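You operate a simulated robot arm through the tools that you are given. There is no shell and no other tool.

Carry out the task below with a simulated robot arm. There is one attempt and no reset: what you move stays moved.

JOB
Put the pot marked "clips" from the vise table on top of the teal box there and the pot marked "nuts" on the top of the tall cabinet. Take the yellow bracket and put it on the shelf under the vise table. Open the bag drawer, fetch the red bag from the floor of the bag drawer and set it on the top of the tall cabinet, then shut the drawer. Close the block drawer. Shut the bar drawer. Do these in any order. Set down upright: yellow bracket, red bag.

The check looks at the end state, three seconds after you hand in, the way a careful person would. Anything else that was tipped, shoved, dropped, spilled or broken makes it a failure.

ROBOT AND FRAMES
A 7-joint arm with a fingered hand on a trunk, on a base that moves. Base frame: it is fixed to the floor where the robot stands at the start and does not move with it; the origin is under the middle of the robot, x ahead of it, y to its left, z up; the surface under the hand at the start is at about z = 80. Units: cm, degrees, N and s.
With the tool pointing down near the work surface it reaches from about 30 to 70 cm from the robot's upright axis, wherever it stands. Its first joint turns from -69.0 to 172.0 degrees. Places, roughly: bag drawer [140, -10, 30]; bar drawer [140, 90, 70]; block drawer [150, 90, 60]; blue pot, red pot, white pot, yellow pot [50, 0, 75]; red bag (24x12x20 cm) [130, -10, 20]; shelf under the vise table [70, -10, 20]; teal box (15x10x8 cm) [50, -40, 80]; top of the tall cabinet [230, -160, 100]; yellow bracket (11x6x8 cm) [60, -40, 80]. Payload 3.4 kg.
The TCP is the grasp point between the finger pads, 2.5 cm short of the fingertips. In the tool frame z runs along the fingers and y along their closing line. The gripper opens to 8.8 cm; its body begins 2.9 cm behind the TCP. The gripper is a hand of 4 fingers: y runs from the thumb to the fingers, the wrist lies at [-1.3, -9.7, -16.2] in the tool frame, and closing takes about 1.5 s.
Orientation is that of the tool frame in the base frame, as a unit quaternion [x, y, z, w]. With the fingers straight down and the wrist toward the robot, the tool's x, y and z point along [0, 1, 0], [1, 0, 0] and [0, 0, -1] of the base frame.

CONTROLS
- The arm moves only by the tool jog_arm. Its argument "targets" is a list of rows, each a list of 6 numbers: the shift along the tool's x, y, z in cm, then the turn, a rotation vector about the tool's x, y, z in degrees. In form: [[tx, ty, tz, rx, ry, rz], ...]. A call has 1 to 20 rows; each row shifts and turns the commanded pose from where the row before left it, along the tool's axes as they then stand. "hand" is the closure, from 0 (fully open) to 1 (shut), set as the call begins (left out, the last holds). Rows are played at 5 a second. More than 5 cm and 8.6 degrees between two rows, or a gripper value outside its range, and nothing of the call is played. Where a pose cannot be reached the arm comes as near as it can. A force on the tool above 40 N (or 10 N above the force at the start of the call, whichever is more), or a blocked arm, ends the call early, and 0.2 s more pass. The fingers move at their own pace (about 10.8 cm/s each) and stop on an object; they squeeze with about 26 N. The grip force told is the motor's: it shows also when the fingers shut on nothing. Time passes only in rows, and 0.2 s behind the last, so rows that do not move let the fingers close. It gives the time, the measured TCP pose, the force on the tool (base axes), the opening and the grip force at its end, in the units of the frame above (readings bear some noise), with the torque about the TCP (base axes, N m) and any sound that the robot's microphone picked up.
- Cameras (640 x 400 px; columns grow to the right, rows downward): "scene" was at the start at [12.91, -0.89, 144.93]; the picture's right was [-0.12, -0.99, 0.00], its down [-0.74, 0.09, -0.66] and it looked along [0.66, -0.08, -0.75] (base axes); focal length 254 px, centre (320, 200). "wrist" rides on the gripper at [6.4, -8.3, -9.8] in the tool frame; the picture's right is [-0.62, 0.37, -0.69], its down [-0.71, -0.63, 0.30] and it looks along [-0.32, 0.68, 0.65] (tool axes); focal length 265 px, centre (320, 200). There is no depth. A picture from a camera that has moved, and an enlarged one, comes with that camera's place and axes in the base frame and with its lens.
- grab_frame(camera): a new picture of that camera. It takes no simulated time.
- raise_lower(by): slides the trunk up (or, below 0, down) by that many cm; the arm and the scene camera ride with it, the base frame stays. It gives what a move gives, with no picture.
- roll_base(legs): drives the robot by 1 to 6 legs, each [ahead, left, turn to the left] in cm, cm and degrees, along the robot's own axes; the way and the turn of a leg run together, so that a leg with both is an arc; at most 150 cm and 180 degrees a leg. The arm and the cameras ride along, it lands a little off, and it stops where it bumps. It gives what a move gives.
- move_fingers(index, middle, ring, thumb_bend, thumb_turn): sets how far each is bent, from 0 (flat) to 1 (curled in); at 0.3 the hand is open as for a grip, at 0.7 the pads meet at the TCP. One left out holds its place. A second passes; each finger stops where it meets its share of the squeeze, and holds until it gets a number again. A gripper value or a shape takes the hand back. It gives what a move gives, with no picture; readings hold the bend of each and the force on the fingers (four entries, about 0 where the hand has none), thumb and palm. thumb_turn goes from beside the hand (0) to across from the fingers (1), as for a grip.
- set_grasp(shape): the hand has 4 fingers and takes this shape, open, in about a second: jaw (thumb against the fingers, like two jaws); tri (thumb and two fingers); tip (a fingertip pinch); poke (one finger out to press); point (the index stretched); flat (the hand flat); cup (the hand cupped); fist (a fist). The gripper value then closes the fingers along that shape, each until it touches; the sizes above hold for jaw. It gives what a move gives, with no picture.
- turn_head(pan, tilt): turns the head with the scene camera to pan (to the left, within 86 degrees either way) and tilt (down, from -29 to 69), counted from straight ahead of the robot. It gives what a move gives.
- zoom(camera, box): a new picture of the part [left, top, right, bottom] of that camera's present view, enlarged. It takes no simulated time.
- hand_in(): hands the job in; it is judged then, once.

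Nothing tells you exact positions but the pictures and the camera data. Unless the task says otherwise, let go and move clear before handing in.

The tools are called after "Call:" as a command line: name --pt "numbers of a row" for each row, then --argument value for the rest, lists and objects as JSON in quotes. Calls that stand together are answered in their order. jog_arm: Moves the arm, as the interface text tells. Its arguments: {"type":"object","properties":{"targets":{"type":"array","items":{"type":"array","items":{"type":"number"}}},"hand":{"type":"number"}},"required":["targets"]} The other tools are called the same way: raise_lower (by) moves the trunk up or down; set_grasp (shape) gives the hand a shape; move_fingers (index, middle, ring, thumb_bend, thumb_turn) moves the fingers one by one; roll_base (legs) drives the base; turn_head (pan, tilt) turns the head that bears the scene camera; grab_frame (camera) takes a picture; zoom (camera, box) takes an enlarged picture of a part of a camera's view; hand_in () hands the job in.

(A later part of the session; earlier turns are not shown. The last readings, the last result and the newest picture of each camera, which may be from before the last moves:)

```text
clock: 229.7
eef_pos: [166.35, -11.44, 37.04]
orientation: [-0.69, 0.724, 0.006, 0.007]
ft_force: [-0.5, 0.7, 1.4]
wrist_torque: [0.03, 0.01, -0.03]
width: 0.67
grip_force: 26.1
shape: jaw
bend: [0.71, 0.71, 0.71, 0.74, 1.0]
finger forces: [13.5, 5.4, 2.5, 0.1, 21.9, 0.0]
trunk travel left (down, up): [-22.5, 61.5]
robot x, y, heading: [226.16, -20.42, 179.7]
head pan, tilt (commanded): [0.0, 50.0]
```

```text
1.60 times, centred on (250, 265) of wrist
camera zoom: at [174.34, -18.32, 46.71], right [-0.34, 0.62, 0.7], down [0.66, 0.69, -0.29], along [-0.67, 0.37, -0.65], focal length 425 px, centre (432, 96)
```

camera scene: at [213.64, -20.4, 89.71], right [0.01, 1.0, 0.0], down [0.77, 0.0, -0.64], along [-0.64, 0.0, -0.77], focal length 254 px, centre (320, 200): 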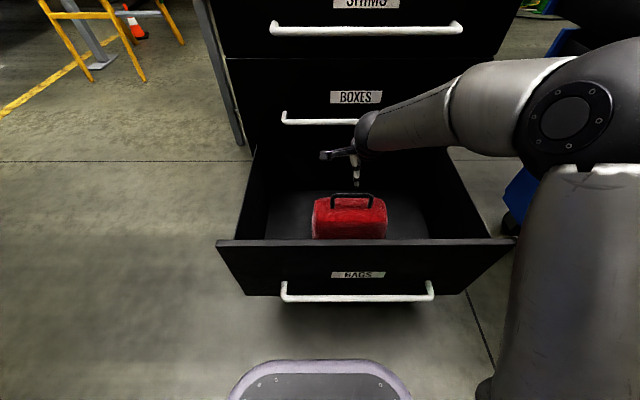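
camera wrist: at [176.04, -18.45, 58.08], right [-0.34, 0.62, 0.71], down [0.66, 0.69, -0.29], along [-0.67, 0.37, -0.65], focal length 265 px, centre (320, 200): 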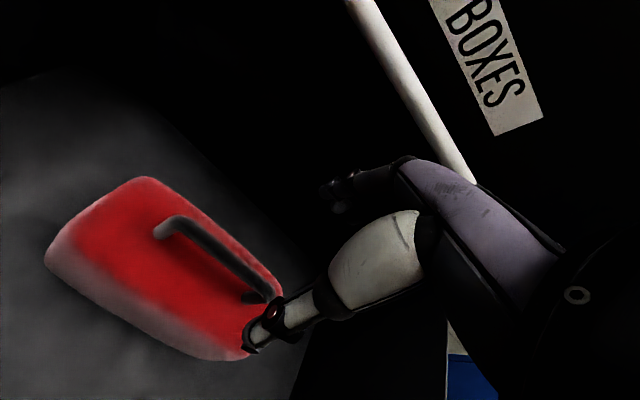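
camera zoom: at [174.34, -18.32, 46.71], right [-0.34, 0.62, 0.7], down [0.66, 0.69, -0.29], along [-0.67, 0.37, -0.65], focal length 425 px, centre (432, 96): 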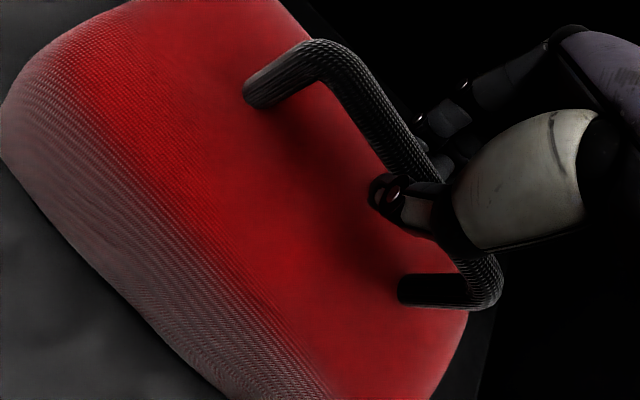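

Now the bar is squeezed with real force. I'll lift slowly by 3 cm and check the weight.

Call:
jog_arm --pt "0 0 -0.5 0 0 0" --pt "0 0 -0.8 0 0 0" --pt "0 0 -0.8 0 0 0" --pt "0 0 -0.9 0 0 0" --pt "0 0 0 0 0 0"

Call:
grab_frame --camera "wrist"

Call:
grab_frame --camera "scene"

```text
clock: 230.9
eef_pos: [166.36, -11.25, 40.1]
orientation: [-0.691, 0.723, 0.005, 0.008]
ft_force: [-0.5, 0.1, -5.3]
wrist_torque: [0.02, 0.0, 0.03]
width: 0.7
grip_force: 25.9
shape: jaw
bend: [0.71, 0.71, 0.7, 0.74, 1.0]
finger forces: [13.6, 5.2, 2.6, 0.0, 22.0, 0.0]
trunk travel left (down, up): [-22.5, 61.5]
robot x, y, heading: [226.26, -20.33, 179.8]
head pan, tilt (commanded): [0.0, 50.0]
```

```text
taken
camera wrist: at [174.4, -18.28, 49.83], right [-0.34, 0.62, 0.7], down [0.66, 0.69, -0.29], along [-0.67, 0.37, -0.65], focal length 265 px, centre (320, 200)
```

wrist: 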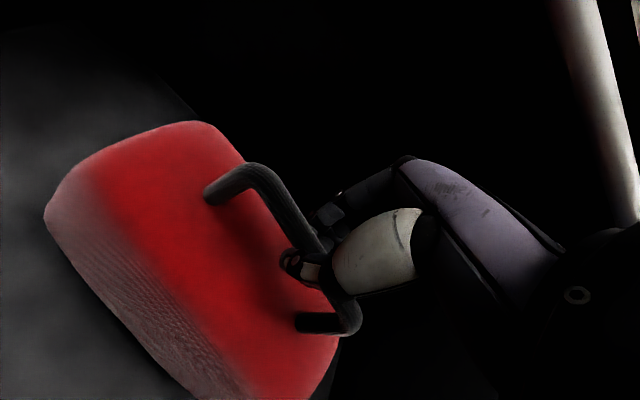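

```text
taken
camera scene: at [213.58, -20.39, 89.7], right [0.01, 1.0, 0.0], down [0.77, 0.0, -0.64], along [-0.64, 0.0, -0.77], focal length 254 px, centre (320, 200)
```

scene: 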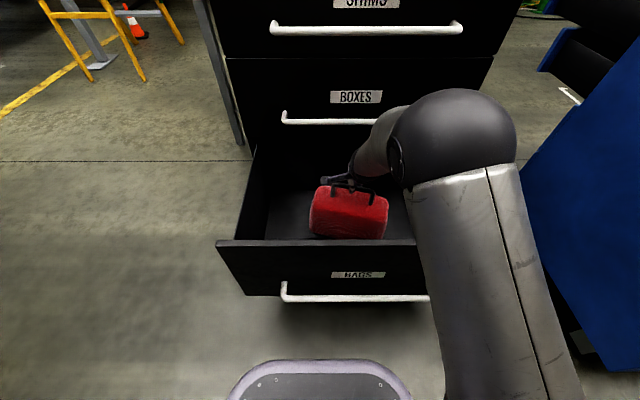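

The bag lifts at about 5 N and hangs level. I'll move it 5 cm away from the cabinet face before raising, so it clears the upper handles.

Call:
roll_base --legs '[[-5, 0, 0]]'

Call:
raise_lower --by 20

Call:
grab_frame --camera "scene"

Call:
grab_frame --camera "wrist"

```text
clock: 231.8
eef_pos: [171.39, -11.41, 40.15]
orientation: [-0.691, 0.723, 0.006, 0.007]
ft_force: [0.2, -0.4, -4.6]
wrist_torque: [0.03, 0.01, 0.01]
width: 0.71
grip_force: 25.7
shape: jaw
bend: [0.71, 0.71, 0.7, 0.75, 1.0]
finger forces: [14.2, 5.1, 2.4, 0.0, 21.8, 0.0]
trunk travel left (down, up): [-22.5, 61.5]
robot x, y, heading: [230.89, -20.45, 179.7]
head pan, tilt (commanded): [0.0, 50.0]
```

```text
clock: 234.0
eef_pos: [171.32, -11.39, 60.18]
orientation: [-0.691, 0.722, 0.006, 0.009]
ft_force: [0.0, -0.3, -5.1]
wrist_torque: [0.02, 0.03, 0.0]
width: 0.69
grip_force: 25.9
shape: jaw
bend: [0.71, 0.71, 0.7, 0.75, 1.0]
finger forces: [14.3, 4.8, 2.6, 0.0, 21.8, 0.1]
trunk travel left (down, up): [-42.5, 41.5]
robot x, y, heading: [230.89, -20.47, 179.6]
head pan, tilt (commanded): [0.0, 50.0]
```

```text
taken
camera scene: at [218.47, -20.42, 109.69], right [0.0, 1.0, 0.0], down [0.77, 0.0, -0.64], along [-0.64, 0.0, -0.77], focal length 254 px, centre (320, 200)
```

scene: 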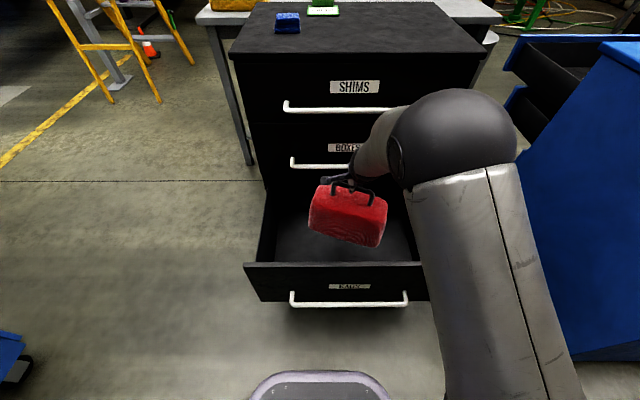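

```text
taken
camera wrist: at [179.28, -18.33, 69.82], right [-0.34, 0.62, 0.7], down [0.66, 0.69, -0.29], along [-0.67, 0.37, -0.65], focal length 265 px, centre (320, 200)
```

wrist: 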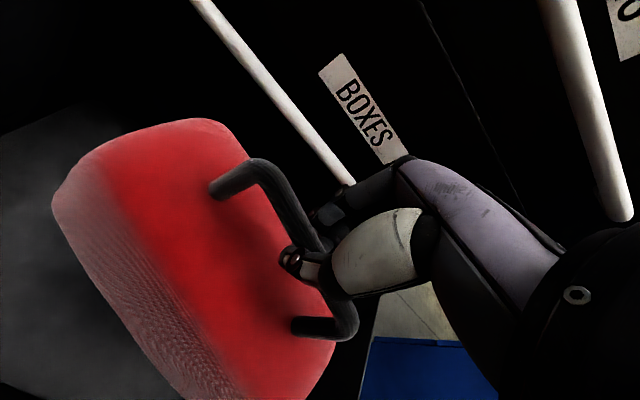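

Call:
raise_lower --by 40

Call:
grab_frame --camera "scene"

```text
clock: 237.8
eef_pos: [171.18, -11.38, 100.04]
orientation: [-0.691, 0.723, 0.006, 0.007]
ft_force: [0.3, 1.0, -4.7]
wrist_torque: [0.02, -0.01, -0.01]
width: 0.69
grip_force: 26.1
shape: jaw
bend: [0.71, 0.71, 0.7, 0.75, 1.0]
finger forces: [14.4, 5.0, 2.5, 0.1, 21.8, 0.0]
trunk travel left (down, up): [-82.5, 1.5]
robot x, y, heading: [231.33, -20.37, 179.8]
head pan, tilt (commanded): [0.0, 50.0]
```

```text
taken
camera scene: at [218.44, -20.41, 149.69], right [0.0, 1.0, 0.0], down [0.77, 0.0, -0.64], along [-0.64, 0.0, -0.77], focal length 254 px, centre (320, 200)
```

scene: 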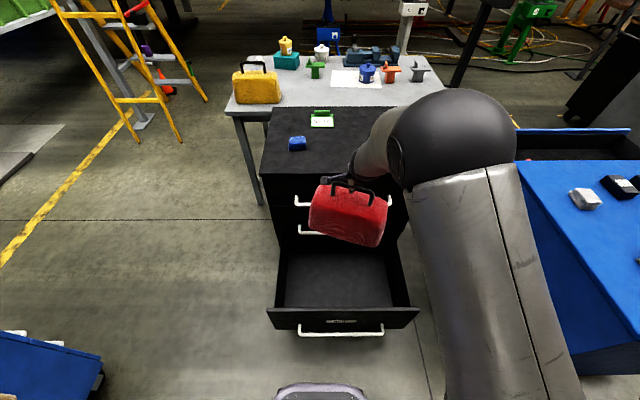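

The bag is out and the drawer is empty. The cabinet top needs more height, so I'll raise the arm in steps.

Call:
jog_arm --pt "0 0 -2.5 0 0 0" --pt "0 0 -2.5 0 0 0" --pt "0 0 -2.5 0 0 0" --pt "0 0 -2.5 0 0 0" --pt "0 0 -2.5 0 0 0" --pt "0 0 -2.5 0 0 0" --pt "0 0 0 0 0 0"

Call:
grab_frame --camera "scene"

```text
clock: 239.4
eef_pos: [171.06, -11.62, 114.88]
orientation: [-0.691, 0.723, 0.006, 0.007]
ft_force: [-0.1, -0.2, -5.2]
wrist_torque: [-0.01, 0.04, 0.02]
width: 0.71
grip_force: 26.0
shape: jaw
bend: [0.71, 0.71, 0.7, 0.75, 1.0]
finger forces: [14.2, 4.7, 2.4, 0.0, 21.8, 0.0]
trunk travel left (down, up): [-82.5, 1.5]
robot x, y, heading: [230.92, -20.31, 179.8]
head pan, tilt (commanded): [0.0, 50.0]
```

```text
taken
camera scene: at [218.4, -20.41, 149.69], right [0.0, 1.0, 0.0], down [0.77, 0.0, -0.64], along [-0.64, 0.0, -0.77], focal length 254 px, centre (320, 200)
```

scene: 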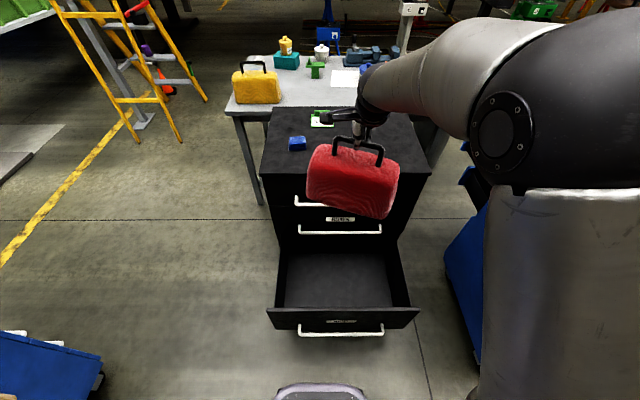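

Call:
jog_arm --pt "0 0 -2.5 0 0 0" --pt "0 0 -2.5 0 0 0" --pt "0 0 -2.5 0 0 0" --pt "0 0 -2.5 0 0 0" --pt "0 0 -2.5 0 0 0" --pt "0 0 -2.5 0 0 0" --pt "0 0 -2.5 0 0 0" --pt "0 0 0 0 0 0"

Call:
grab_frame --camera "scene"

```text
clock: 241.2
eef_pos: [171.18, -12.12, 132.62]
orientation: [-0.691, 0.723, 0.005, 0.008]
ft_force: [-0.7, 0.4, -4.7]
wrist_torque: [0.03, -0.01, -0.01]
width: 0.73
grip_force: 25.7
shape: jaw
bend: [0.71, 0.71, 0.7, 0.75, 1.0]
finger forces: [14.0, 4.5, 2.4, 0.1, 21.9, 0.0]
trunk travel left (down, up): [-82.5, 1.5]
robot x, y, heading: [231.31, -20.42, 179.5]
head pan, tilt (commanded): [0.0, 50.0]
```

```text
taken
camera scene: at [218.43, -20.41, 149.69], right [0.0, 1.0, 0.0], down [0.77, 0.0, -0.64], along [-0.64, 0.0, -0.77], focal length 254 px, centre (320, 200)
```

scene: 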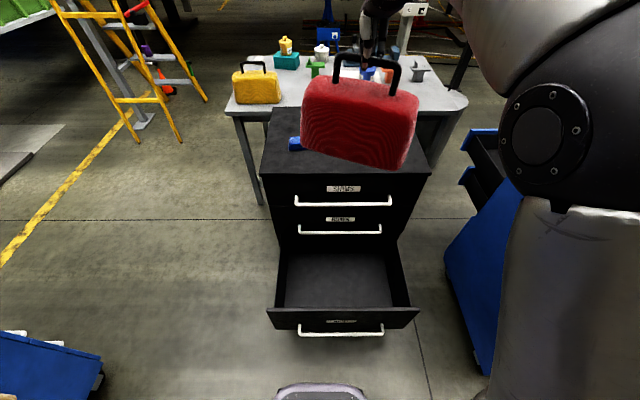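

The bag now hangs at a good height, its bottom at about z=116. I'll carry it around to the front of the tall cabinet, driving in checked stages.

Call:
roll_base --legs '[[0, 56, 0.3], [80, 0, 0]]'

Call:
turn_head --pan 20 --tilt 40

Call:
grab_frame --camera "scene"

```text
clock: 248.5
eef_pos: [88.55, -67.82, 132.63]
orientation: [-0.691, 0.723, 0.007, 0.006]
ft_force: [0.0, 0.0, -5.0]
wrist_torque: [0.02, -0.03, -0.01]
width: 0.68
grip_force: 25.8
shape: jaw
bend: [0.71, 0.71, 0.7, 0.76, 1.0]
finger forces: [14.3, 4.3, 2.3, 0.1, 21.4, 0.0]
trunk travel left (down, up): [-82.5, 1.5]
robot x, y, heading: [148.48, -76.3, 179.7]
head pan, tilt (commanded): [0.0, 50.0]
```

```text
clock: 249.3
eef_pos: [88.44, -67.93, 132.58]
orientation: [-0.691, 0.723, 0.006, 0.008]
ft_force: [-0.3, 0.1, -4.4]
wrist_torque: [0.03, 0.04, 0.01]
width: 0.71
grip_force: 26.4
shape: jaw
bend: [0.71, 0.71, 0.7, 0.76, 1.0]
finger forces: [14.3, 4.3, 2.3, 0.1, 21.5, 0.0]
trunk travel left (down, up): [-82.5, 1.5]
robot x, y, heading: [148.43, -76.74, 179.9]
head pan, tilt (commanded): [20.0, 40.0]
```

```text
taken
camera scene: at [135.45, -79.14, 151.11], right [-0.34, 0.94, 0.0], down [0.61, 0.22, -0.77], along [-0.72, -0.26, -0.64], focal length 254 px, centre (320, 200)
```

scene: 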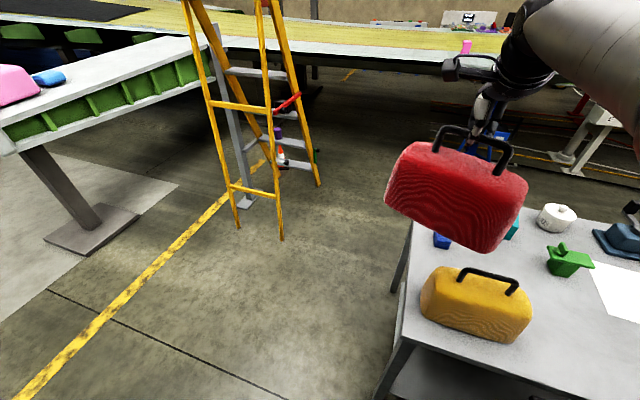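

Call:
roll_base --legs '[[0, 45, 0], [30, 0, 0], [0, 52, 0]]'

Call:
roll_base --legs '[[0, 0, 90]]'

Call:
roll_base --legs '[[0, 0, 90]]'

Call:
turn_head --pan 0 --tilt 35

Call:
grab_frame --camera "scene"

```text
clock: 256.3
eef_pos: [59.17, -166.68, 132.47]
orientation: [-0.694, 0.72, 0.006, 0.007]
ft_force: [0.1, -0.1, -4.7]
wrist_torque: [0.03, 0.0, 0.0]
width: 0.73
grip_force: 25.9
shape: jaw
bend: [0.71, 0.71, 0.7, 0.76, 1.0]
finger forces: [14.8, 3.9, 2.6, 0.0, 21.2, 0.0]
trunk travel left (down, up): [-82.5, 1.5]
robot x, y, heading: [119.2, -174.9, -179.3]
head pan, tilt (commanded): [20.0, 40.0]
```

```text
clock: 260.5
eef_pos: [110.17, -234.53, 132.63]
orientation: [1.0, -0.027, -0.009, -0.001]
ft_force: [0.3, -0.4, -6.2]
wrist_torque: [0.0, -0.02, 0.05]
width: 0.73
grip_force: 25.7
shape: jaw
bend: [0.71, 0.71, 0.7, 0.76, 1.0]
finger forces: [14.5, 3.9, 2.5, 0.0, 20.4, 0.0]
trunk travel left (down, up): [-82.5, 1.5]
robot x, y, heading: [118.91, -174.43, -90.9]
head pan, tilt (commanded): [20.0, 40.0]
```

```text
clock: 264.7
eef_pos: [179.21, -184.1, 132.43]
orientation: [0.729, 0.684, -0.008, 0.007]
ft_force: [-0.3, 0.2, -4.8]
wrist_torque: [0.03, 0.01, -0.01]
width: 0.7
grip_force: 26.5
shape: jaw
bend: [0.71, 0.71, 0.7, 0.77, 1.0]
finger forces: [14.6, 3.8, 2.4, 0.0, 19.5, 0.0]
trunk travel left (down, up): [-82.5, 1.5]
robot x, y, heading: [119.35, -174.84, -1.4]
head pan, tilt (commanded): [20.0, 40.0]
```

```text
clock: 265.6
eef_pos: [179.19, -183.99, 132.63]
orientation: [0.729, 0.685, -0.008, 0.007]
ft_force: [0.9, 0.1, -4.5]
wrist_torque: [-0.01, 0.02, 0.01]
width: 0.71
grip_force: 25.9
shape: jaw
bend: [0.71, 0.71, 0.7, 0.77, 1.0]
finger forces: [14.7, 3.6, 2.2, 0.0, 19.7, 0.1]
trunk travel left (down, up): [-82.5, 1.5]
robot x, y, heading: [119.29, -174.49, -1.3]
head pan, tilt (commanded): [0.0, 35.0]
```

```text
taken
camera scene: at [133.35, -174.83, 151.87], right [-0.02, -1.0, 0.0], down [-0.57, 0.01, -0.82], along [0.82, -0.02, -0.57], focal length 254 px, centre (320, 200)
```

scene: 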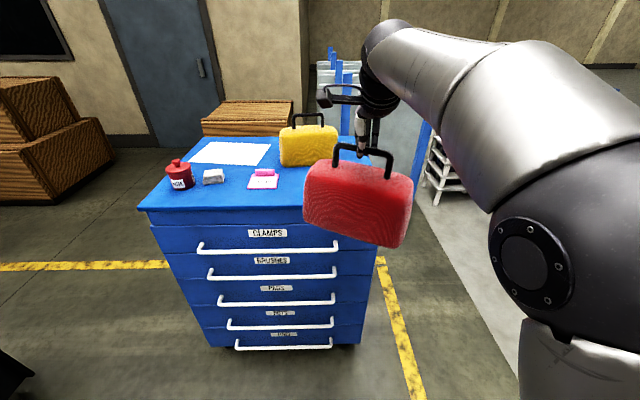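

The bag is still held securely. I'll square up, shift left a little, and drive so the bag comes over the free front-right area of the cabinet top.

Call:
roll_base --legs '[[0, 4, 1.3]]'

Call:
roll_base --legs '[[24, 0, 0]]'

Call:
grab_frame --camera "scene"

Call:
grab_frame --camera "wrist"

```text
clock: 266.4
eef_pos: [179.33, -179.14, 132.52]
orientation: [0.722, 0.692, -0.008, 0.006]
ft_force: [-0.2, -0.5, -4.2]
wrist_torque: [-0.03, 0.03, -0.01]
width: 0.72
grip_force: 26.4
shape: jaw
bend: [0.71, 0.72, 0.7, 0.77, 1.0]
finger forces: [15.1, 3.0, 1.3, 0.0, 18.0, 0.1]
trunk travel left (down, up): [-82.5, 1.5]
robot x, y, heading: [119.53, -170.35, -0.0]
head pan, tilt (commanded): [0.0, 35.0]
```

```text
clock: 268.2
eef_pos: [203.79, -178.82, 132.5]
orientation: [0.721, 0.692, -0.009, 0.007]
ft_force: [0.1, -0.3, -5.8]
wrist_torque: [0.05, 0.06, 0.03]
width: 0.74
grip_force: 25.9
shape: jaw
bend: [0.72, 0.72, 0.7, 0.78, 1.0]
finger forces: [14.9, 2.6, 2.4, 0.0, 17.0, 0.0]
trunk travel left (down, up): [-82.5, 1.5]
robot x, y, heading: [143.54, -170.35, 0.2]
head pan, tilt (commanded): [0.0, 35.0]
```

```text
taken
camera scene: at [157.66, -170.61, 151.87], right [0.0, -1.0, 0.0], down [-0.57, 0.0, -0.82], along [0.82, 0.0, -0.57], focal length 254 px, centre (320, 200)
```

scene: 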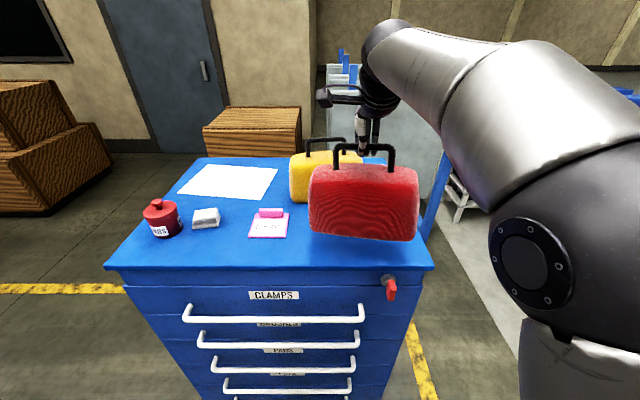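

```text
taken
camera wrist: at [195.64, -171.8, 142.27], right [0.34, -0.62, 0.7], down [-0.66, -0.69, -0.29], along [0.67, -0.37, -0.65], focal length 265 px, centre (320, 200)
```

wrist: 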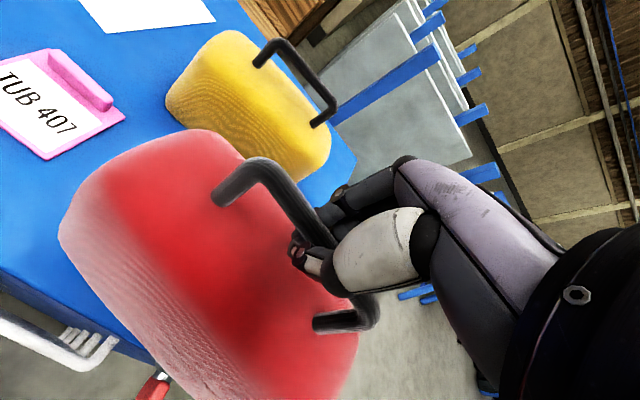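

Call:
roll_base --legs '[[6, 0, 0]]'

Call:
jog_arm --pt "0 0 1.5 0 0 0" --pt "0 0 1.5 0 0 0" --pt "0 0 1.5 0 0 0" --pt "0 0 1.5 0 0 0" --pt "0 0 0 0 0 0"

Call:
grab_frame --camera "scene"

Call:
grab_frame --camera "wrist"

```text
clock: 269.2
eef_pos: [209.73, -178.86, 132.65]
orientation: [0.722, 0.692, -0.009, 0.007]
ft_force: [-1.3, 0.5, -4.5]
wrist_torque: [0.04, 0.05, -0.01]
width: 0.7
grip_force: 26.2
shape: jaw
bend: [0.72, 0.72, 0.7, 0.79, 1.0]
finger forces: [8.2, 2.0, 2.6, 0.0, 16.4, 0.0]
trunk travel left (down, up): [-82.5, 1.5]
robot x, y, heading: [149.66, -170.73, 0.1]
head pan, tilt (commanded): [0.0, 35.0]
```

```text
clock: 270.4
eef_pos: [209.95, -179.01, 126.52]
orientation: [0.722, 0.692, -0.009, 0.007]
ft_force: [0.8, 0.3, -4.6]
wrist_torque: [0.06, 0.05, 0.02]
width: 0.66
grip_force: 26.5
shape: jaw
bend: [0.72, 0.72, 0.7, 0.79, 1.0]
finger forces: [7.0, 1.5, 2.2, 0.0, 16.8, 0.0]
trunk travel left (down, up): [-82.5, 1.5]
robot x, y, heading: [149.65, -170.46, 0.1]
head pan, tilt (commanded): [0.0, 35.0]
```

```text
taken
camera scene: at [163.85, -170.61, 151.87], right [0.0, -1.0, 0.0], down [-0.57, 0.0, -0.82], along [0.82, 0.0, -0.57], focal length 254 px, centre (320, 200)
```

scene: 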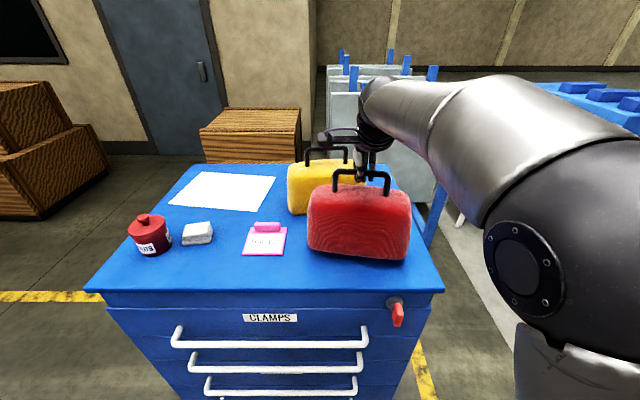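

```text
taken
camera wrist: at [201.96, -171.94, 136.21], right [0.35, -0.62, 0.7], down [-0.66, -0.69, -0.29], along [0.67, -0.37, -0.65], focal length 265 px, centre (320, 200)
```

wrist: 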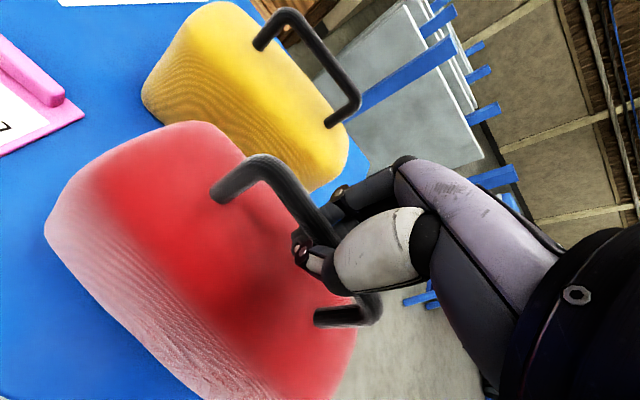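

The grip is easing slightly, so I'll set the bag down promptly. Lowering in small steps.

Call:
jog_arm --pt "0 0 0.8 0 0 0" --pt "0 0 0.8 0 0 0" --pt "0 0 0.8 0 0 0" --pt "0 0 0 0 0 0"

Call:
zoom --camera "scene" --box '[270, 120, 450, 300]'

```text
clock: 271.4
eef_pos: [209.85, -178.94, 124.27]
orientation: [0.722, 0.692, -0.009, 0.006]
ft_force: [0.2, -0.4, -5.6]
wrist_torque: [-0.01, 0.04, 0.02]
width: 0.66
grip_force: 26.2
shape: jaw
bend: [0.72, 0.72, 0.7, 0.79, 1.0]
finger forces: [6.7, 1.5, 2.1, 0.0, 17.0, 0.0]
trunk travel left (down, up): [-82.5, 1.5]
robot x, y, heading: [150.11, -170.91, 0.2]
head pan, tilt (commanded): [0.0, 35.0]
```

```text
2.22 times, centred on (360, 210) of scene
camera zoom: at [163.87, -170.61, 151.87], right [0.0, -1.0, 0.0], down [-0.57, 0.0, -0.82], along [0.82, 0.0, -0.57], focal length 565 px, centre (231, 178)
```

zoom: 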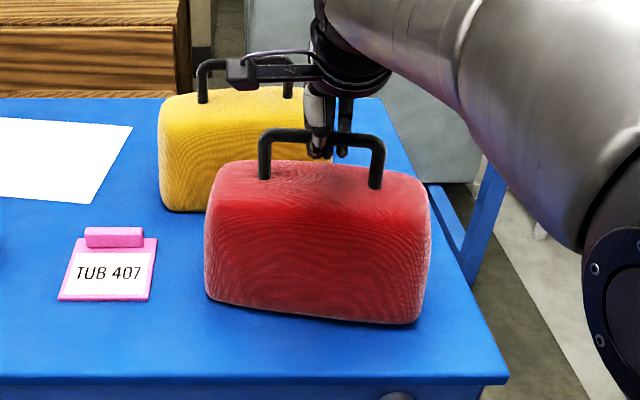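

Call:
jog_arm --pt "0 0 0.5 0 0 0" --pt "0 0 0.5 0 0 0" --pt "0 0 0 0 0 0"

Call:
jog_arm --pt "0 0 0.5 0 0 0" --pt "0 0 0 0 0 0"

Call:
zoom --camera "scene" --box '[270, 120, 450, 300]'

```text
clock: 272.2
eef_pos: [209.75, -178.95, 123.28]
orientation: [0.722, 0.692, -0.008, 0.007]
ft_force: [1.2, -0.4, 0.4]
wrist_torque: [0.0, -0.04, -0.02]
width: 0.61
grip_force: 26.3
shape: jaw
bend: [0.72, 0.72, 0.7, 0.8, 1.0]
finger forces: [2.4, 0.0, 0.7, 0.1, 0.0, 0.0]
trunk travel left (down, up): [-82.5, 1.5]
robot x, y, heading: [149.95, -170.68, 0.1]
head pan, tilt (commanded): [0.0, 35.0]
```

```text
clock: 272.8
eef_pos: [209.81, -179.03, 122.69]
orientation: [0.722, 0.692, -0.008, 0.007]
ft_force: [-0.5, -0.1, -0.5]
wrist_torque: [0.04, 0.02, 0.02]
width: 0.58
grip_force: 26.1
shape: jaw
bend: [0.72, 0.72, 0.7, 0.8, 1.0]
finger forces: [0.1, 0.0, 0.0, 0.0, 0.1, 0.0]
trunk travel left (down, up): [-82.5, 1.5]
robot x, y, heading: [150.16, -170.44, 0.0]
head pan, tilt (commanded): [0.0, 35.0]
```

```text
2.22 times, centred on (360, 210) of scene
camera zoom: at [163.78, -170.6, 151.88], right [0.0, -1.0, 0.0], down [-0.57, 0.0, -0.82], along [0.82, 0.0, -0.57], focal length 565 px, centre (231, 178)
```

zoom: 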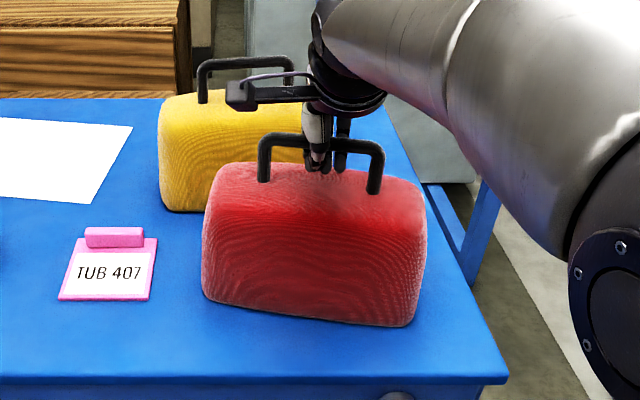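

The bag is standing on the cabinet and the fingers carry no load. I'll open the hand.

Call:
jog_arm --pt "0 0 0 0 0 0" --pt "0 0 0 0 0 0" --pt "0 0 0 0 0 0" --pt "0 0 0 0 0 0" --pt "0 0 0 0 0 0" --pt "0 0 0 0 0 0" --pt "0 0 0 0 0 0" --hand 0

Call:
zoom --camera "scene" --box '[270, 120, 450, 300]'

Call:
grab_frame --camera "wrist"

```text
clock: 274.4
eef_pos: [209.63, -178.9, 122.71]
orientation: [0.722, 0.692, -0.008, 0.007]
ft_force: [-0.3, -0.2, 0.5]
wrist_torque: [-0.04, -0.03, 0.0]
width: 8.75
grip_force: 0.1
shape: jaw
bend: [0.3, 0.3, 0.3, 0.3, 0.98]
finger forces: [0.0, 0.0, 0.1, 0.1, 0.0, 0.0]
trunk travel left (down, up): [-82.5, 1.5]
robot x, y, heading: [150.01, -170.38, 0.2]
head pan, tilt (commanded): [0.0, 35.0]
```

```text
2.22 times, centred on (360, 210) of scene
camera zoom: at [163.78, -170.6, 151.88], right [0.0, -1.0, 0.0], down [-0.57, 0.0, -0.82], along [0.82, 0.0, -0.57], focal length 565 px, centre (231, 178)
```

zoom: 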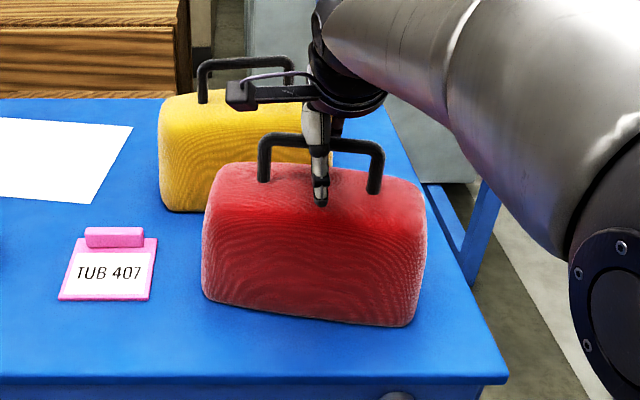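

```text
taken
camera wrist: at [201.67, -171.93, 132.38], right [0.34, -0.62, 0.7], down [-0.66, -0.69, -0.29], along [0.67, -0.37, -0.65], focal length 265 px, centre (320, 200)
```

wrist: 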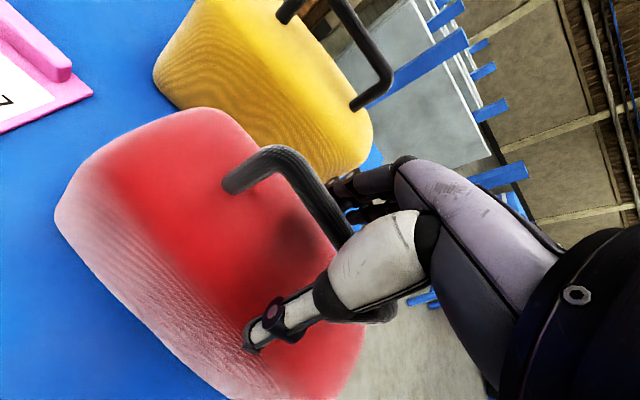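

Released and the bag stays upright. I'll lift straight up clear of the handle.

Call:
jog_arm --pt "0 0 -1 0 0 0" --pt "0 0 -1.5 0 0 0" --pt "0 0 -2 0 0 0" --pt "0 0 -2 0 0 0" --pt "0 0 -2 0 0 0" --pt "0 0 0 0 0 0"

Call:
grab_frame --camera "scene"

Call:
grab_frame --camera "wrist"

```text
clock: 275.8
eef_pos: [209.73, -178.65, 131.36]
orientation: [0.722, 0.692, -0.008, 0.007]
ft_force: [-0.2, -0.2, 0.9]
wrist_torque: [0.0, 0.01, 0.03]
width: 8.79
grip_force: 0.0
shape: jaw
bend: [0.3, 0.3, 0.3, 0.3, 0.98]
finger forces: [0.0, 0.0, 0.0, 0.0, 0.0, 0.0]
trunk travel left (down, up): [-82.5, 1.5]
robot x, y, heading: [149.92, -170.68, 0.3]
head pan, tilt (commanded): [0.0, 35.0]
```

```text
taken
camera scene: at [163.79, -170.6, 151.88], right [0.0, -1.0, 0.0], down [-0.57, 0.0, -0.82], along [0.82, 0.0, -0.57], focal length 254 px, centre (320, 200)
```

scene: 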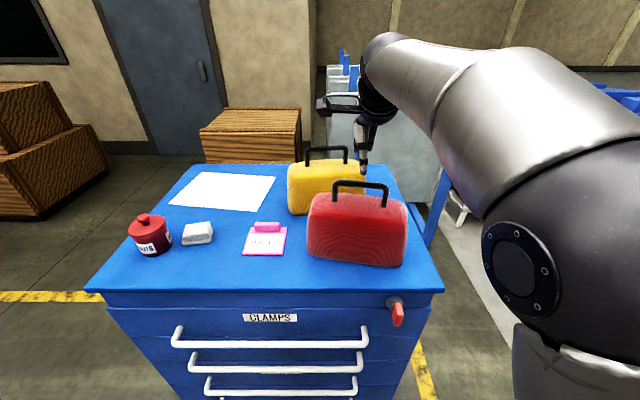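

```text
taken
camera wrist: at [201.67, -171.69, 141.04], right [0.34, -0.62, 0.7], down [-0.66, -0.69, -0.29], along [0.67, -0.37, -0.65], focal length 265 px, centre (320, 200)
```

wrist: 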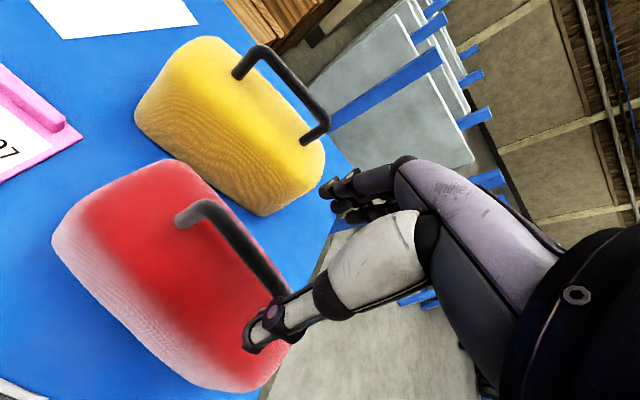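

The red bag stands upright on the cabinet beside the nuts pot. Next I'll return to the black cabinet to shut the bag drawer, raising the hand slightly and backing off first.

Call:
jog_arm --pt "0 0 -2 0 0 0" --pt "0 0 -1 0 0 0" --pt "0 0 0 0 0 0"

Call:
roll_base --legs '[[-30, 0, 0]]'

Call:
grab_frame --camera "scene"

```text
clock: 276.6
eef_pos: [209.78, -178.62, 134.43]
orientation: [0.722, 0.692, -0.009, 0.007]
ft_force: [0.5, -0.4, 0.6]
wrist_torque: [0.01, 0.02, -0.01]
width: 8.76
grip_force: 0.1
shape: jaw
bend: [0.3, 0.3, 0.3, 0.3, 0.98]
finger forces: [0.1, 0.0, 0.1, 0.0, 0.0, 0.1]
trunk travel left (down, up): [-82.5, 1.5]
robot x, y, heading: [149.87, -170.72, 0.2]
head pan, tilt (commanded): [0.0, 35.0]
```

```text
clock: 278.7
eef_pos: [179.55, -178.76, 134.32]
orientation: [0.721, 0.693, -0.008, 0.007]
ft_force: [0.5, -0.6, -0.2]
wrist_torque: [0.01, 0.01, 0.02]
width: 8.78
grip_force: 0.1
shape: jaw
bend: [0.3, 0.3, 0.3, 0.3, 0.98]
finger forces: [0.0, 0.1, 0.1, 0.1, 0.1, 0.0]
trunk travel left (down, up): [-82.5, 1.5]
robot x, y, heading: [119.07, -170.4, 0.1]
head pan, tilt (commanded): [0.0, 35.0]
```

```text
taken
camera scene: at [133.52, -170.62, 151.88], right [0.0, -1.0, 0.0], down [-0.57, 0.0, -0.82], along [0.82, 0.0, -0.57], focal length 254 px, centre (320, 200)
```

scene: 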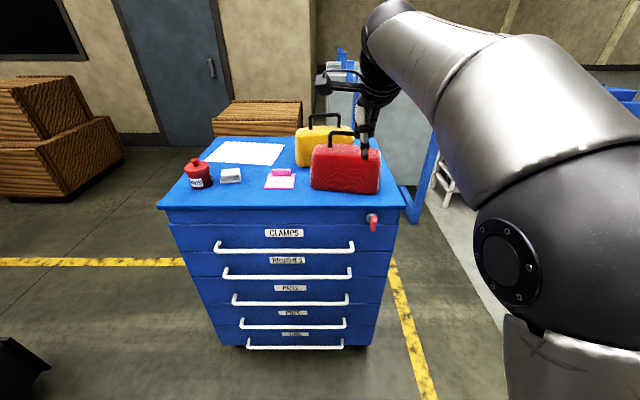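

Call:
roll_base --legs '[[0, 50, 0], [30, 43, 0], [92, 0, 0]]'

Call:
roll_base --legs '[[0, 64, 0], [0, 0, 90], [0, 0, 90]]'

Call:
turn_head --pan 0 --tilt 45

Call:
grab_frame --camera "scene"

```text
clock: 288.6
eef_pos: [302.37, -91.47, 134.3]
orientation: [0.731, 0.682, -0.009, 0.006]
ft_force: [0.0, -0.6, 0.0]
wrist_torque: [0.03, -0.01, -0.02]
width: 8.78
grip_force: 0.0
shape: jaw
bend: [0.3, 0.3, 0.3, 0.3, 0.98]
finger forces: [0.0, 0.0, 0.1, 0.0, 0.1, 0.0]
trunk travel left (down, up): [-82.5, 1.5]
robot x, y, heading: [242.86, -81.93, -1.3]
head pan, tilt (commanded): [0.0, 35.0]
```

```text
clock: 300.0
eef_pos: [184.77, -11.38, 134.37]
orientation: [-0.703, 0.711, 0.007, 0.009]
ft_force: [0.7, 0.3, 0.1]
wrist_torque: [0.01, -0.04, 0.01]
width: 8.77
grip_force: 0.1
shape: jaw
bend: [0.3, 0.3, 0.3, 0.3, 0.98]
finger forces: [0.1, 0.1, 0.0, 0.1, 0.0, 0.0]
trunk travel left (down, up): [-82.5, 1.5]
robot x, y, heading: [244.73, -17.59, -178.0]
head pan, tilt (commanded): [0.0, 35.0]
```

```text
clock: 300.8
eef_pos: [184.75, -11.4, 134.41]
orientation: [-0.704, 0.71, 0.007, 0.008]
ft_force: [0.0, 0.1, -0.3]
wrist_torque: [-0.01, 0.0, -0.01]
width: 8.74
grip_force: 0.1
shape: jaw
bend: [0.3, 0.3, 0.3, 0.3, 0.98]
finger forces: [0.1, 0.0, 0.0, 0.0, 0.1, 0.1]
trunk travel left (down, up): [-82.5, 1.5]
robot x, y, heading: [245.24, -17.58, -178.2]
head pan, tilt (commanded): [0.0, 45.0]
```

```text
taken
camera scene: at [231.82, -17.84, 150.4], right [-0.03, 1.0, 0.0], down [0.71, 0.02, -0.71], along [-0.71, -0.02, -0.71], focal length 254 px, centre (320, 200)
```

scene: 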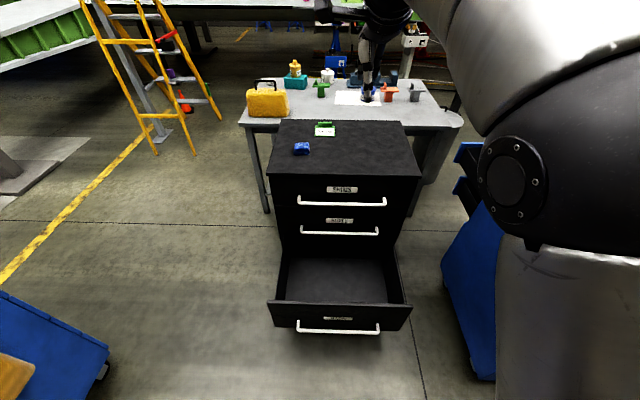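

The drawer is open and empty as I left it. I'll back up so the hand comes down in front of the drawer, then close the hand and lower it to push.

Call:
roll_base --legs '[[-24, 0, -1.9]]'

Call:
jog_arm --pt "0 0 3 0 0 0" --pt "0 0 3 0 0 0" --pt "0 0 3 0 0 0" --pt "0 0 3 0 0 0" --pt "0 0 3 0 0 0" --pt "0 0 3 0 0 0" --pt "0 0 3 0 0 0" --pt "0 0 3 0 0 0" --pt "0 0 3 0 0 0" --pt "0 0 3 0 0 0" --pt "0 0 0 0 0 0" --hand 1

Call:
raise_lower --by -40

Call:
grab_frame --camera "scene"

```text
clock: 302.5
eef_pos: [208.73, -9.23, 134.41]
orientation: [-0.693, 0.721, 0.005, 0.009]
ft_force: [0.3, 0.0, 0.4]
wrist_torque: [0.03, 0.02, -0.01]
width: 8.78
grip_force: 0.1
shape: jaw
bend: [0.3, 0.3, 0.3, 0.3, 0.98]
finger forces: [0.1, 0.0, 0.1, 0.0, 0.2, 0.0]
trunk travel left (down, up): [-82.5, 1.5]
robot x, y, heading: [268.9, -16.99, -179.9]
head pan, tilt (commanded): [0.0, 45.0]
```

```text
clock: 304.9
eef_pos: [208.67, -8.55, 104.17]
orientation: [-0.693, 0.721, 0.006, 0.008]
ft_force: [0.6, -0.5, -0.2]
wrist_torque: [-0.04, 0.0, -0.04]
width: 0.01
grip_force: 25.8
shape: jaw
bend: [0.7, 0.7, 0.7, 0.4, 1.0]
finger forces: [0.0, 0.0, 0.0, 0.1, 0.0, 0.1]
trunk travel left (down, up): [-82.5, 1.5]
robot x, y, heading: [268.71, -17.43, -179.9]
head pan, tilt (commanded): [0.0, 45.0]
```

```text
clock: 308.8
eef_pos: [208.64, -8.51, 64.23]
orientation: [-0.693, 0.721, 0.006, 0.008]
ft_force: [0.4, 0.9, 0.5]
wrist_torque: [-0.03, -0.03, 0.02]
width: 0.01
grip_force: 26.3
shape: jaw
bend: [0.7, 0.7, 0.7, 0.4, 1.0]
finger forces: [0.0, 0.0, 0.1, 0.0, 0.1, 0.0]
trunk travel left (down, up): [-42.5, 41.5]
robot x, y, heading: [268.99, -17.08, -180.1]
head pan, tilt (commanded): [0.0, 45.0]
```

```text
taken
camera scene: at [255.7, -17.06, 110.4], right [0.0, 1.0, 0.0], down [0.71, 0.0, -0.71], along [-0.71, 0.0, -0.71], focal length 254 px, centre (320, 200)
```

scene: 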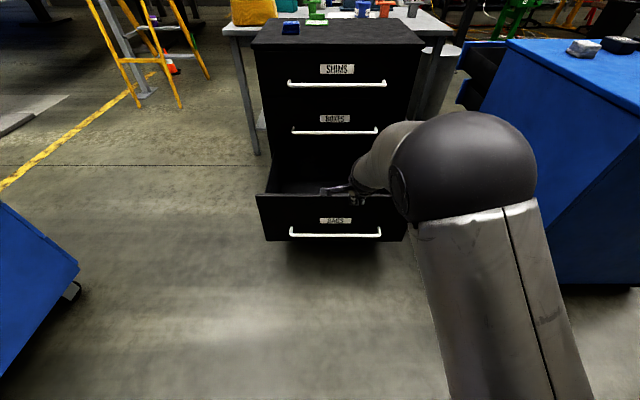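

Call:
raise_lower --by -33

Call:
turn_head --pan 0 --tilt 30

Call:
grab_frame --camera "scene"

Call:
grab_frame --camera "wrist"

```text
clock: 312.0
eef_pos: [208.66, -8.61, 31.39]
orientation: [-0.694, 0.72, 0.007, 0.007]
ft_force: [-0.6, 0.2, 0.2]
wrist_torque: [-0.03, -0.02, 0.0]
width: 0.0
grip_force: 26.3
shape: jaw
bend: [0.7, 0.7, 0.7, 0.4, 1.0]
finger forces: [0.0, 0.0, 0.0, 0.0, 0.0, 0.0]
trunk travel left (down, up): [-9.5, 74.5]
robot x, y, heading: [268.85, -16.96, -180.0]
head pan, tilt (commanded): [0.0, 45.0]
```

```text
clock: 312.8
eef_pos: [208.68, -8.54, 31.31]
orientation: [-0.694, 0.72, 0.007, 0.009]
ft_force: [-0.6, -0.9, -1.0]
wrist_torque: [0.03, 0.0, 0.0]
width: 0.0
grip_force: 26.0
shape: jaw
bend: [0.7, 0.7, 0.7, 0.4, 1.0]
finger forces: [0.0, 0.0, 0.0, 0.0, 0.0, 0.0]
trunk travel left (down, up): [-9.5, 74.5]
robot x, y, heading: [268.61, -17.4, -179.6]
head pan, tilt (commanded): [0.0, 30.0]
```

```text
taken
camera scene: at [254.79, -17.06, 79.65], right [0.0, 1.0, 0.0], down [0.5, 0.0, -0.87], along [-0.87, 0.0, -0.5], focal length 254 px, centre (320, 200)
```

scene: 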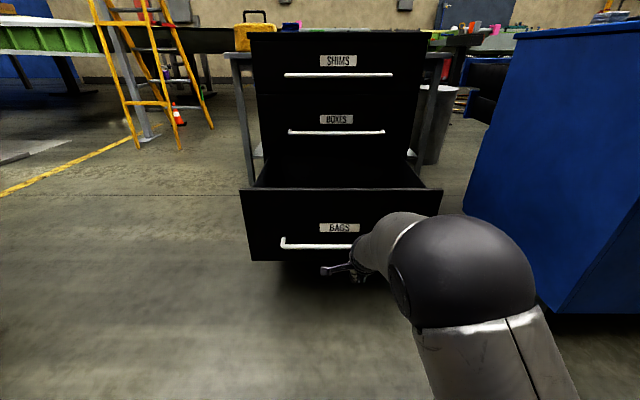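

```text
taken
camera wrist: at [216.73, -15.36, 40.99], right [-0.35, 0.62, 0.7], down [0.66, 0.7, -0.29], along [-0.67, 0.36, -0.65], focal length 265 px, centre (320, 200)
```

wrist: 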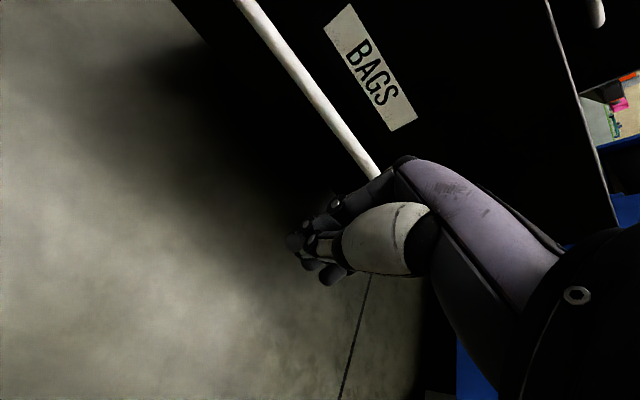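

The closed hand is in front of the drawer. I'll drive ahead to make contact and push.

Call:
roll_base --legs '[[14, 0, 0]]'

Call:
roll_base --legs '[[8, 0, 0]]'

Call:
grab_frame --camera "scene"

Call:
grab_frame --camera "wrist"

```text
clock: 314.1
eef_pos: [194.33, -8.43, 31.34]
orientation: [-0.693, 0.721, 0.006, 0.008]
ft_force: [-0.3, 0.4, -0.7]
wrist_torque: [0.01, 0.02, 0.0]
width: 0.0
grip_force: 26.1
shape: jaw
bend: [0.7, 0.7, 0.7, 0.4, 1.0]
finger forces: [0.1, 0.0, 0.0, 0.0, 0.0, 0.0]
trunk travel left (down, up): [-9.5, 74.5]
robot x, y, heading: [254.19, -17.28, -179.9]
head pan, tilt (commanded): [0.0, 30.0]
```

```text
clock: 315.2
eef_pos: [186.54, -8.35, 31.33]
orientation: [-0.693, 0.721, 0.007, 0.008]
ft_force: [0.6, -0.9, 0.6]
wrist_torque: [0.01, -0.01, 0.02]
width: 0.02
grip_force: 26.2
shape: jaw
bend: [0.7, 0.7, 0.7, 0.4, 1.0]
finger forces: [0.0, 0.1, 0.0, 0.0, 0.0, 0.0]
trunk travel left (down, up): [-9.5, 74.5]
robot x, y, heading: [246.0, -16.9, -180.2]
head pan, tilt (commanded): [0.0, 30.0]
```

```text
taken
camera scene: at [232.58, -17.09, 79.66], right [0.0, 1.0, 0.0], down [0.5, 0.0, -0.87], along [-0.87, 0.0, -0.5], focal length 254 px, centre (320, 200)
```

scene: 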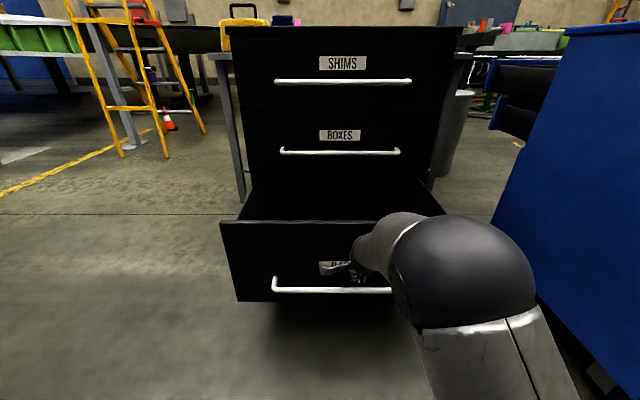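

```text
taken
camera wrist: at [194.52, -15.34, 41.0], right [-0.35, 0.62, 0.7], down [0.66, 0.7, -0.29], along [-0.67, 0.36, -0.65], focal length 265 px, centre (320, 200)
```

wrist: 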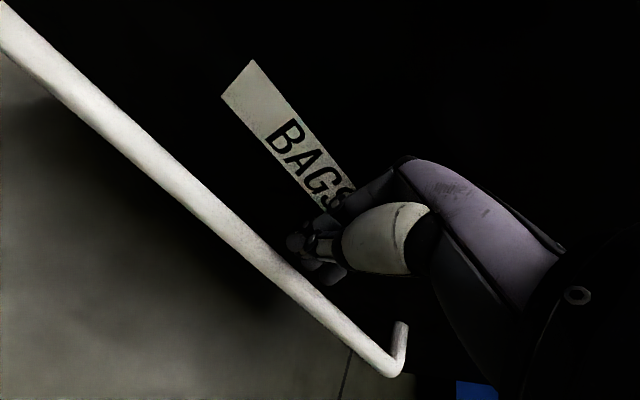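

The drawer is already moving inward with almost no resistance. I'll keep pushing.

Call:
roll_base --legs '[[20, 0, 0]]'

Call:
grab_frame --camera "scene"

```text
clock: 316.8
eef_pos: [165.79, -9.1, 31.27]
orientation: [-0.695, 0.719, 0.007, 0.008]
ft_force: [0.3, 0.1, 0.5]
wrist_torque: [-0.02, 0.01, 0.02]
width: 0.01
grip_force: 26.2
shape: jaw
bend: [0.7, 0.7, 0.7, 0.4, 1.0]
finger forces: [0.0, 0.0, 0.1, 0.0, 0.1, 0.1]
trunk travel left (down, up): [-9.5, 74.5]
robot x, y, heading: [226.01, -16.98, -179.5]
head pan, tilt (commanded): [0.0, 30.0]
```

```text
taken
camera scene: at [211.9, -17.32, 79.66], right [-0.01, 1.0, 0.0], down [0.5, 0.0, -0.87], along [-0.87, -0.01, -0.5], focal length 254 px, centre (320, 200)
```

scene: 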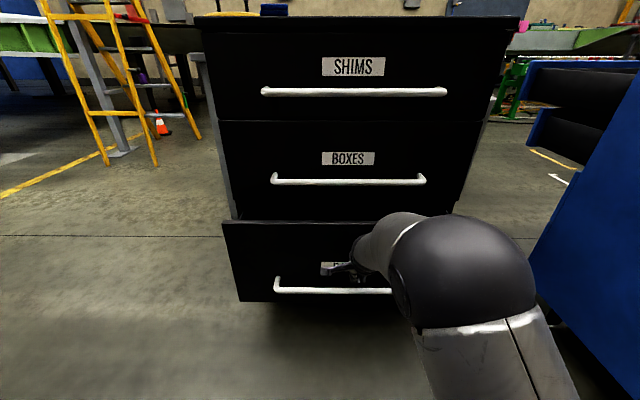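

Call:
roll_base --legs '[[8, 0, 0]]'

Call:
roll_base --legs '[[1.5, 0, 0]]'

Call:
grab_frame --camera "scene"

```text
clock: 317.9
eef_pos: [157.8, -9.03, 31.33]
orientation: [-0.695, 0.718, 0.007, 0.008]
ft_force: [0.6, 0.2, 0.4]
wrist_torque: [0.0, -0.01, -0.01]
width: 0.01
grip_force: 26.2
shape: jaw
bend: [0.7, 0.7, 0.7, 0.4, 1.0]
finger forces: [0.0, 0.1, 0.0, 0.1, 0.0, 0.1]
trunk travel left (down, up): [-9.5, 74.5]
robot x, y, heading: [218.06, -17.75, -179.4]
head pan, tilt (commanded): [0.0, 30.0]
```

```text
clock: 318.6
eef_pos: [156.23, -9.06, 31.22]
orientation: [-0.694, 0.719, 0.006, 0.009]
ft_force: [0.3, -0.6, 0.6]
wrist_torque: [-0.01, 0.0, 0.04]
width: 0.0
grip_force: 25.6
shape: jaw
bend: [0.7, 0.7, 0.7, 0.4, 1.0]
finger forces: [0.0, 0.0, 0.0, 0.0, 0.1, 0.1]
trunk travel left (down, up): [-9.5, 74.5]
robot x, y, heading: [216.4, -17.52, -179.7]
head pan, tilt (commanded): [0.0, 30.0]
```

```text
taken
camera scene: at [202.43, -17.37, 79.66], right [-0.01, 1.0, 0.0], down [0.5, 0.0, -0.87], along [-0.87, -0.01, -0.5], focal length 254 px, centre (320, 200)
```

scene: 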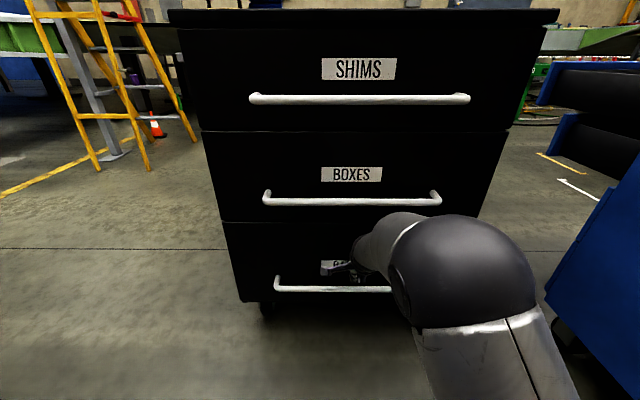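

It looks nearly flush. I'll push on in small steps until I feel the stop.

Call:
roll_base --legs '[[1, 0, 0]]'

Call:
roll_base --legs '[[0.7, 0, 0]]'

Call:
zoom --camera "scene" --box '[180, 100, 540, 330]'

```text
clock: 319.4
eef_pos: [155.44, -9.05, 31.25]
orientation: [-0.694, 0.719, 0.006, 0.01]
ft_force: [15.8, -0.8, -2.0]
wrist_torque: [0.01, 0.73, -0.11]
width: 0.02
grip_force: 25.5
shape: jaw
bend: [0.7, 0.7, 0.7, 0.4, 1.0]
finger forces: [0.0, 15.5, 0.0, 0.0, 0.0, 0.0]
trunk travel left (down, up): [-9.5, 74.5]
robot x, y, heading: [215.47, -17.52, -179.5]
head pan, tilt (commanded): [0.0, 30.0]
```

```text
clock: 320.2
eef_pos: [155.35, -8.98, 30.91]
orientation: [-0.694, 0.72, 0.001, 0.014]
ft_force: [7.9, -0.1, 3.2]
wrist_torque: [0.03, 0.47, -0.08]
width: 0.01
grip_force: 26.1
shape: jaw
bend: [0.7, 0.7, 0.7, 0.4, 1.0]
finger forces: [0.1, 7.9, 0.0, 0.0, 0.0, 0.0]
trunk travel left (down, up): [-9.5, 74.5]
robot x, y, heading: [214.98, -17.13, -179.6]
head pan, tilt (commanded): [0.0, 30.0]
stopped in leg 1: the force on the tool passed its limit at 54 N (the readings are from after the stop); the commanded pose is now the measured one
```

```text
1.74 times, centred on (360, 215) of scene
camera zoom: at [201.16, -17.38, 79.67], right [-0.01, 1.0, 0.0], down [0.5, 0.0, -0.87], along [-0.87, -0.01, -0.5], focal length 442 px, centre (250, 174)
```

zoom: 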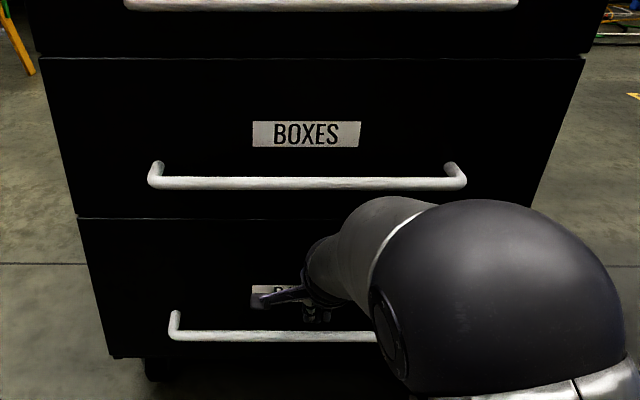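

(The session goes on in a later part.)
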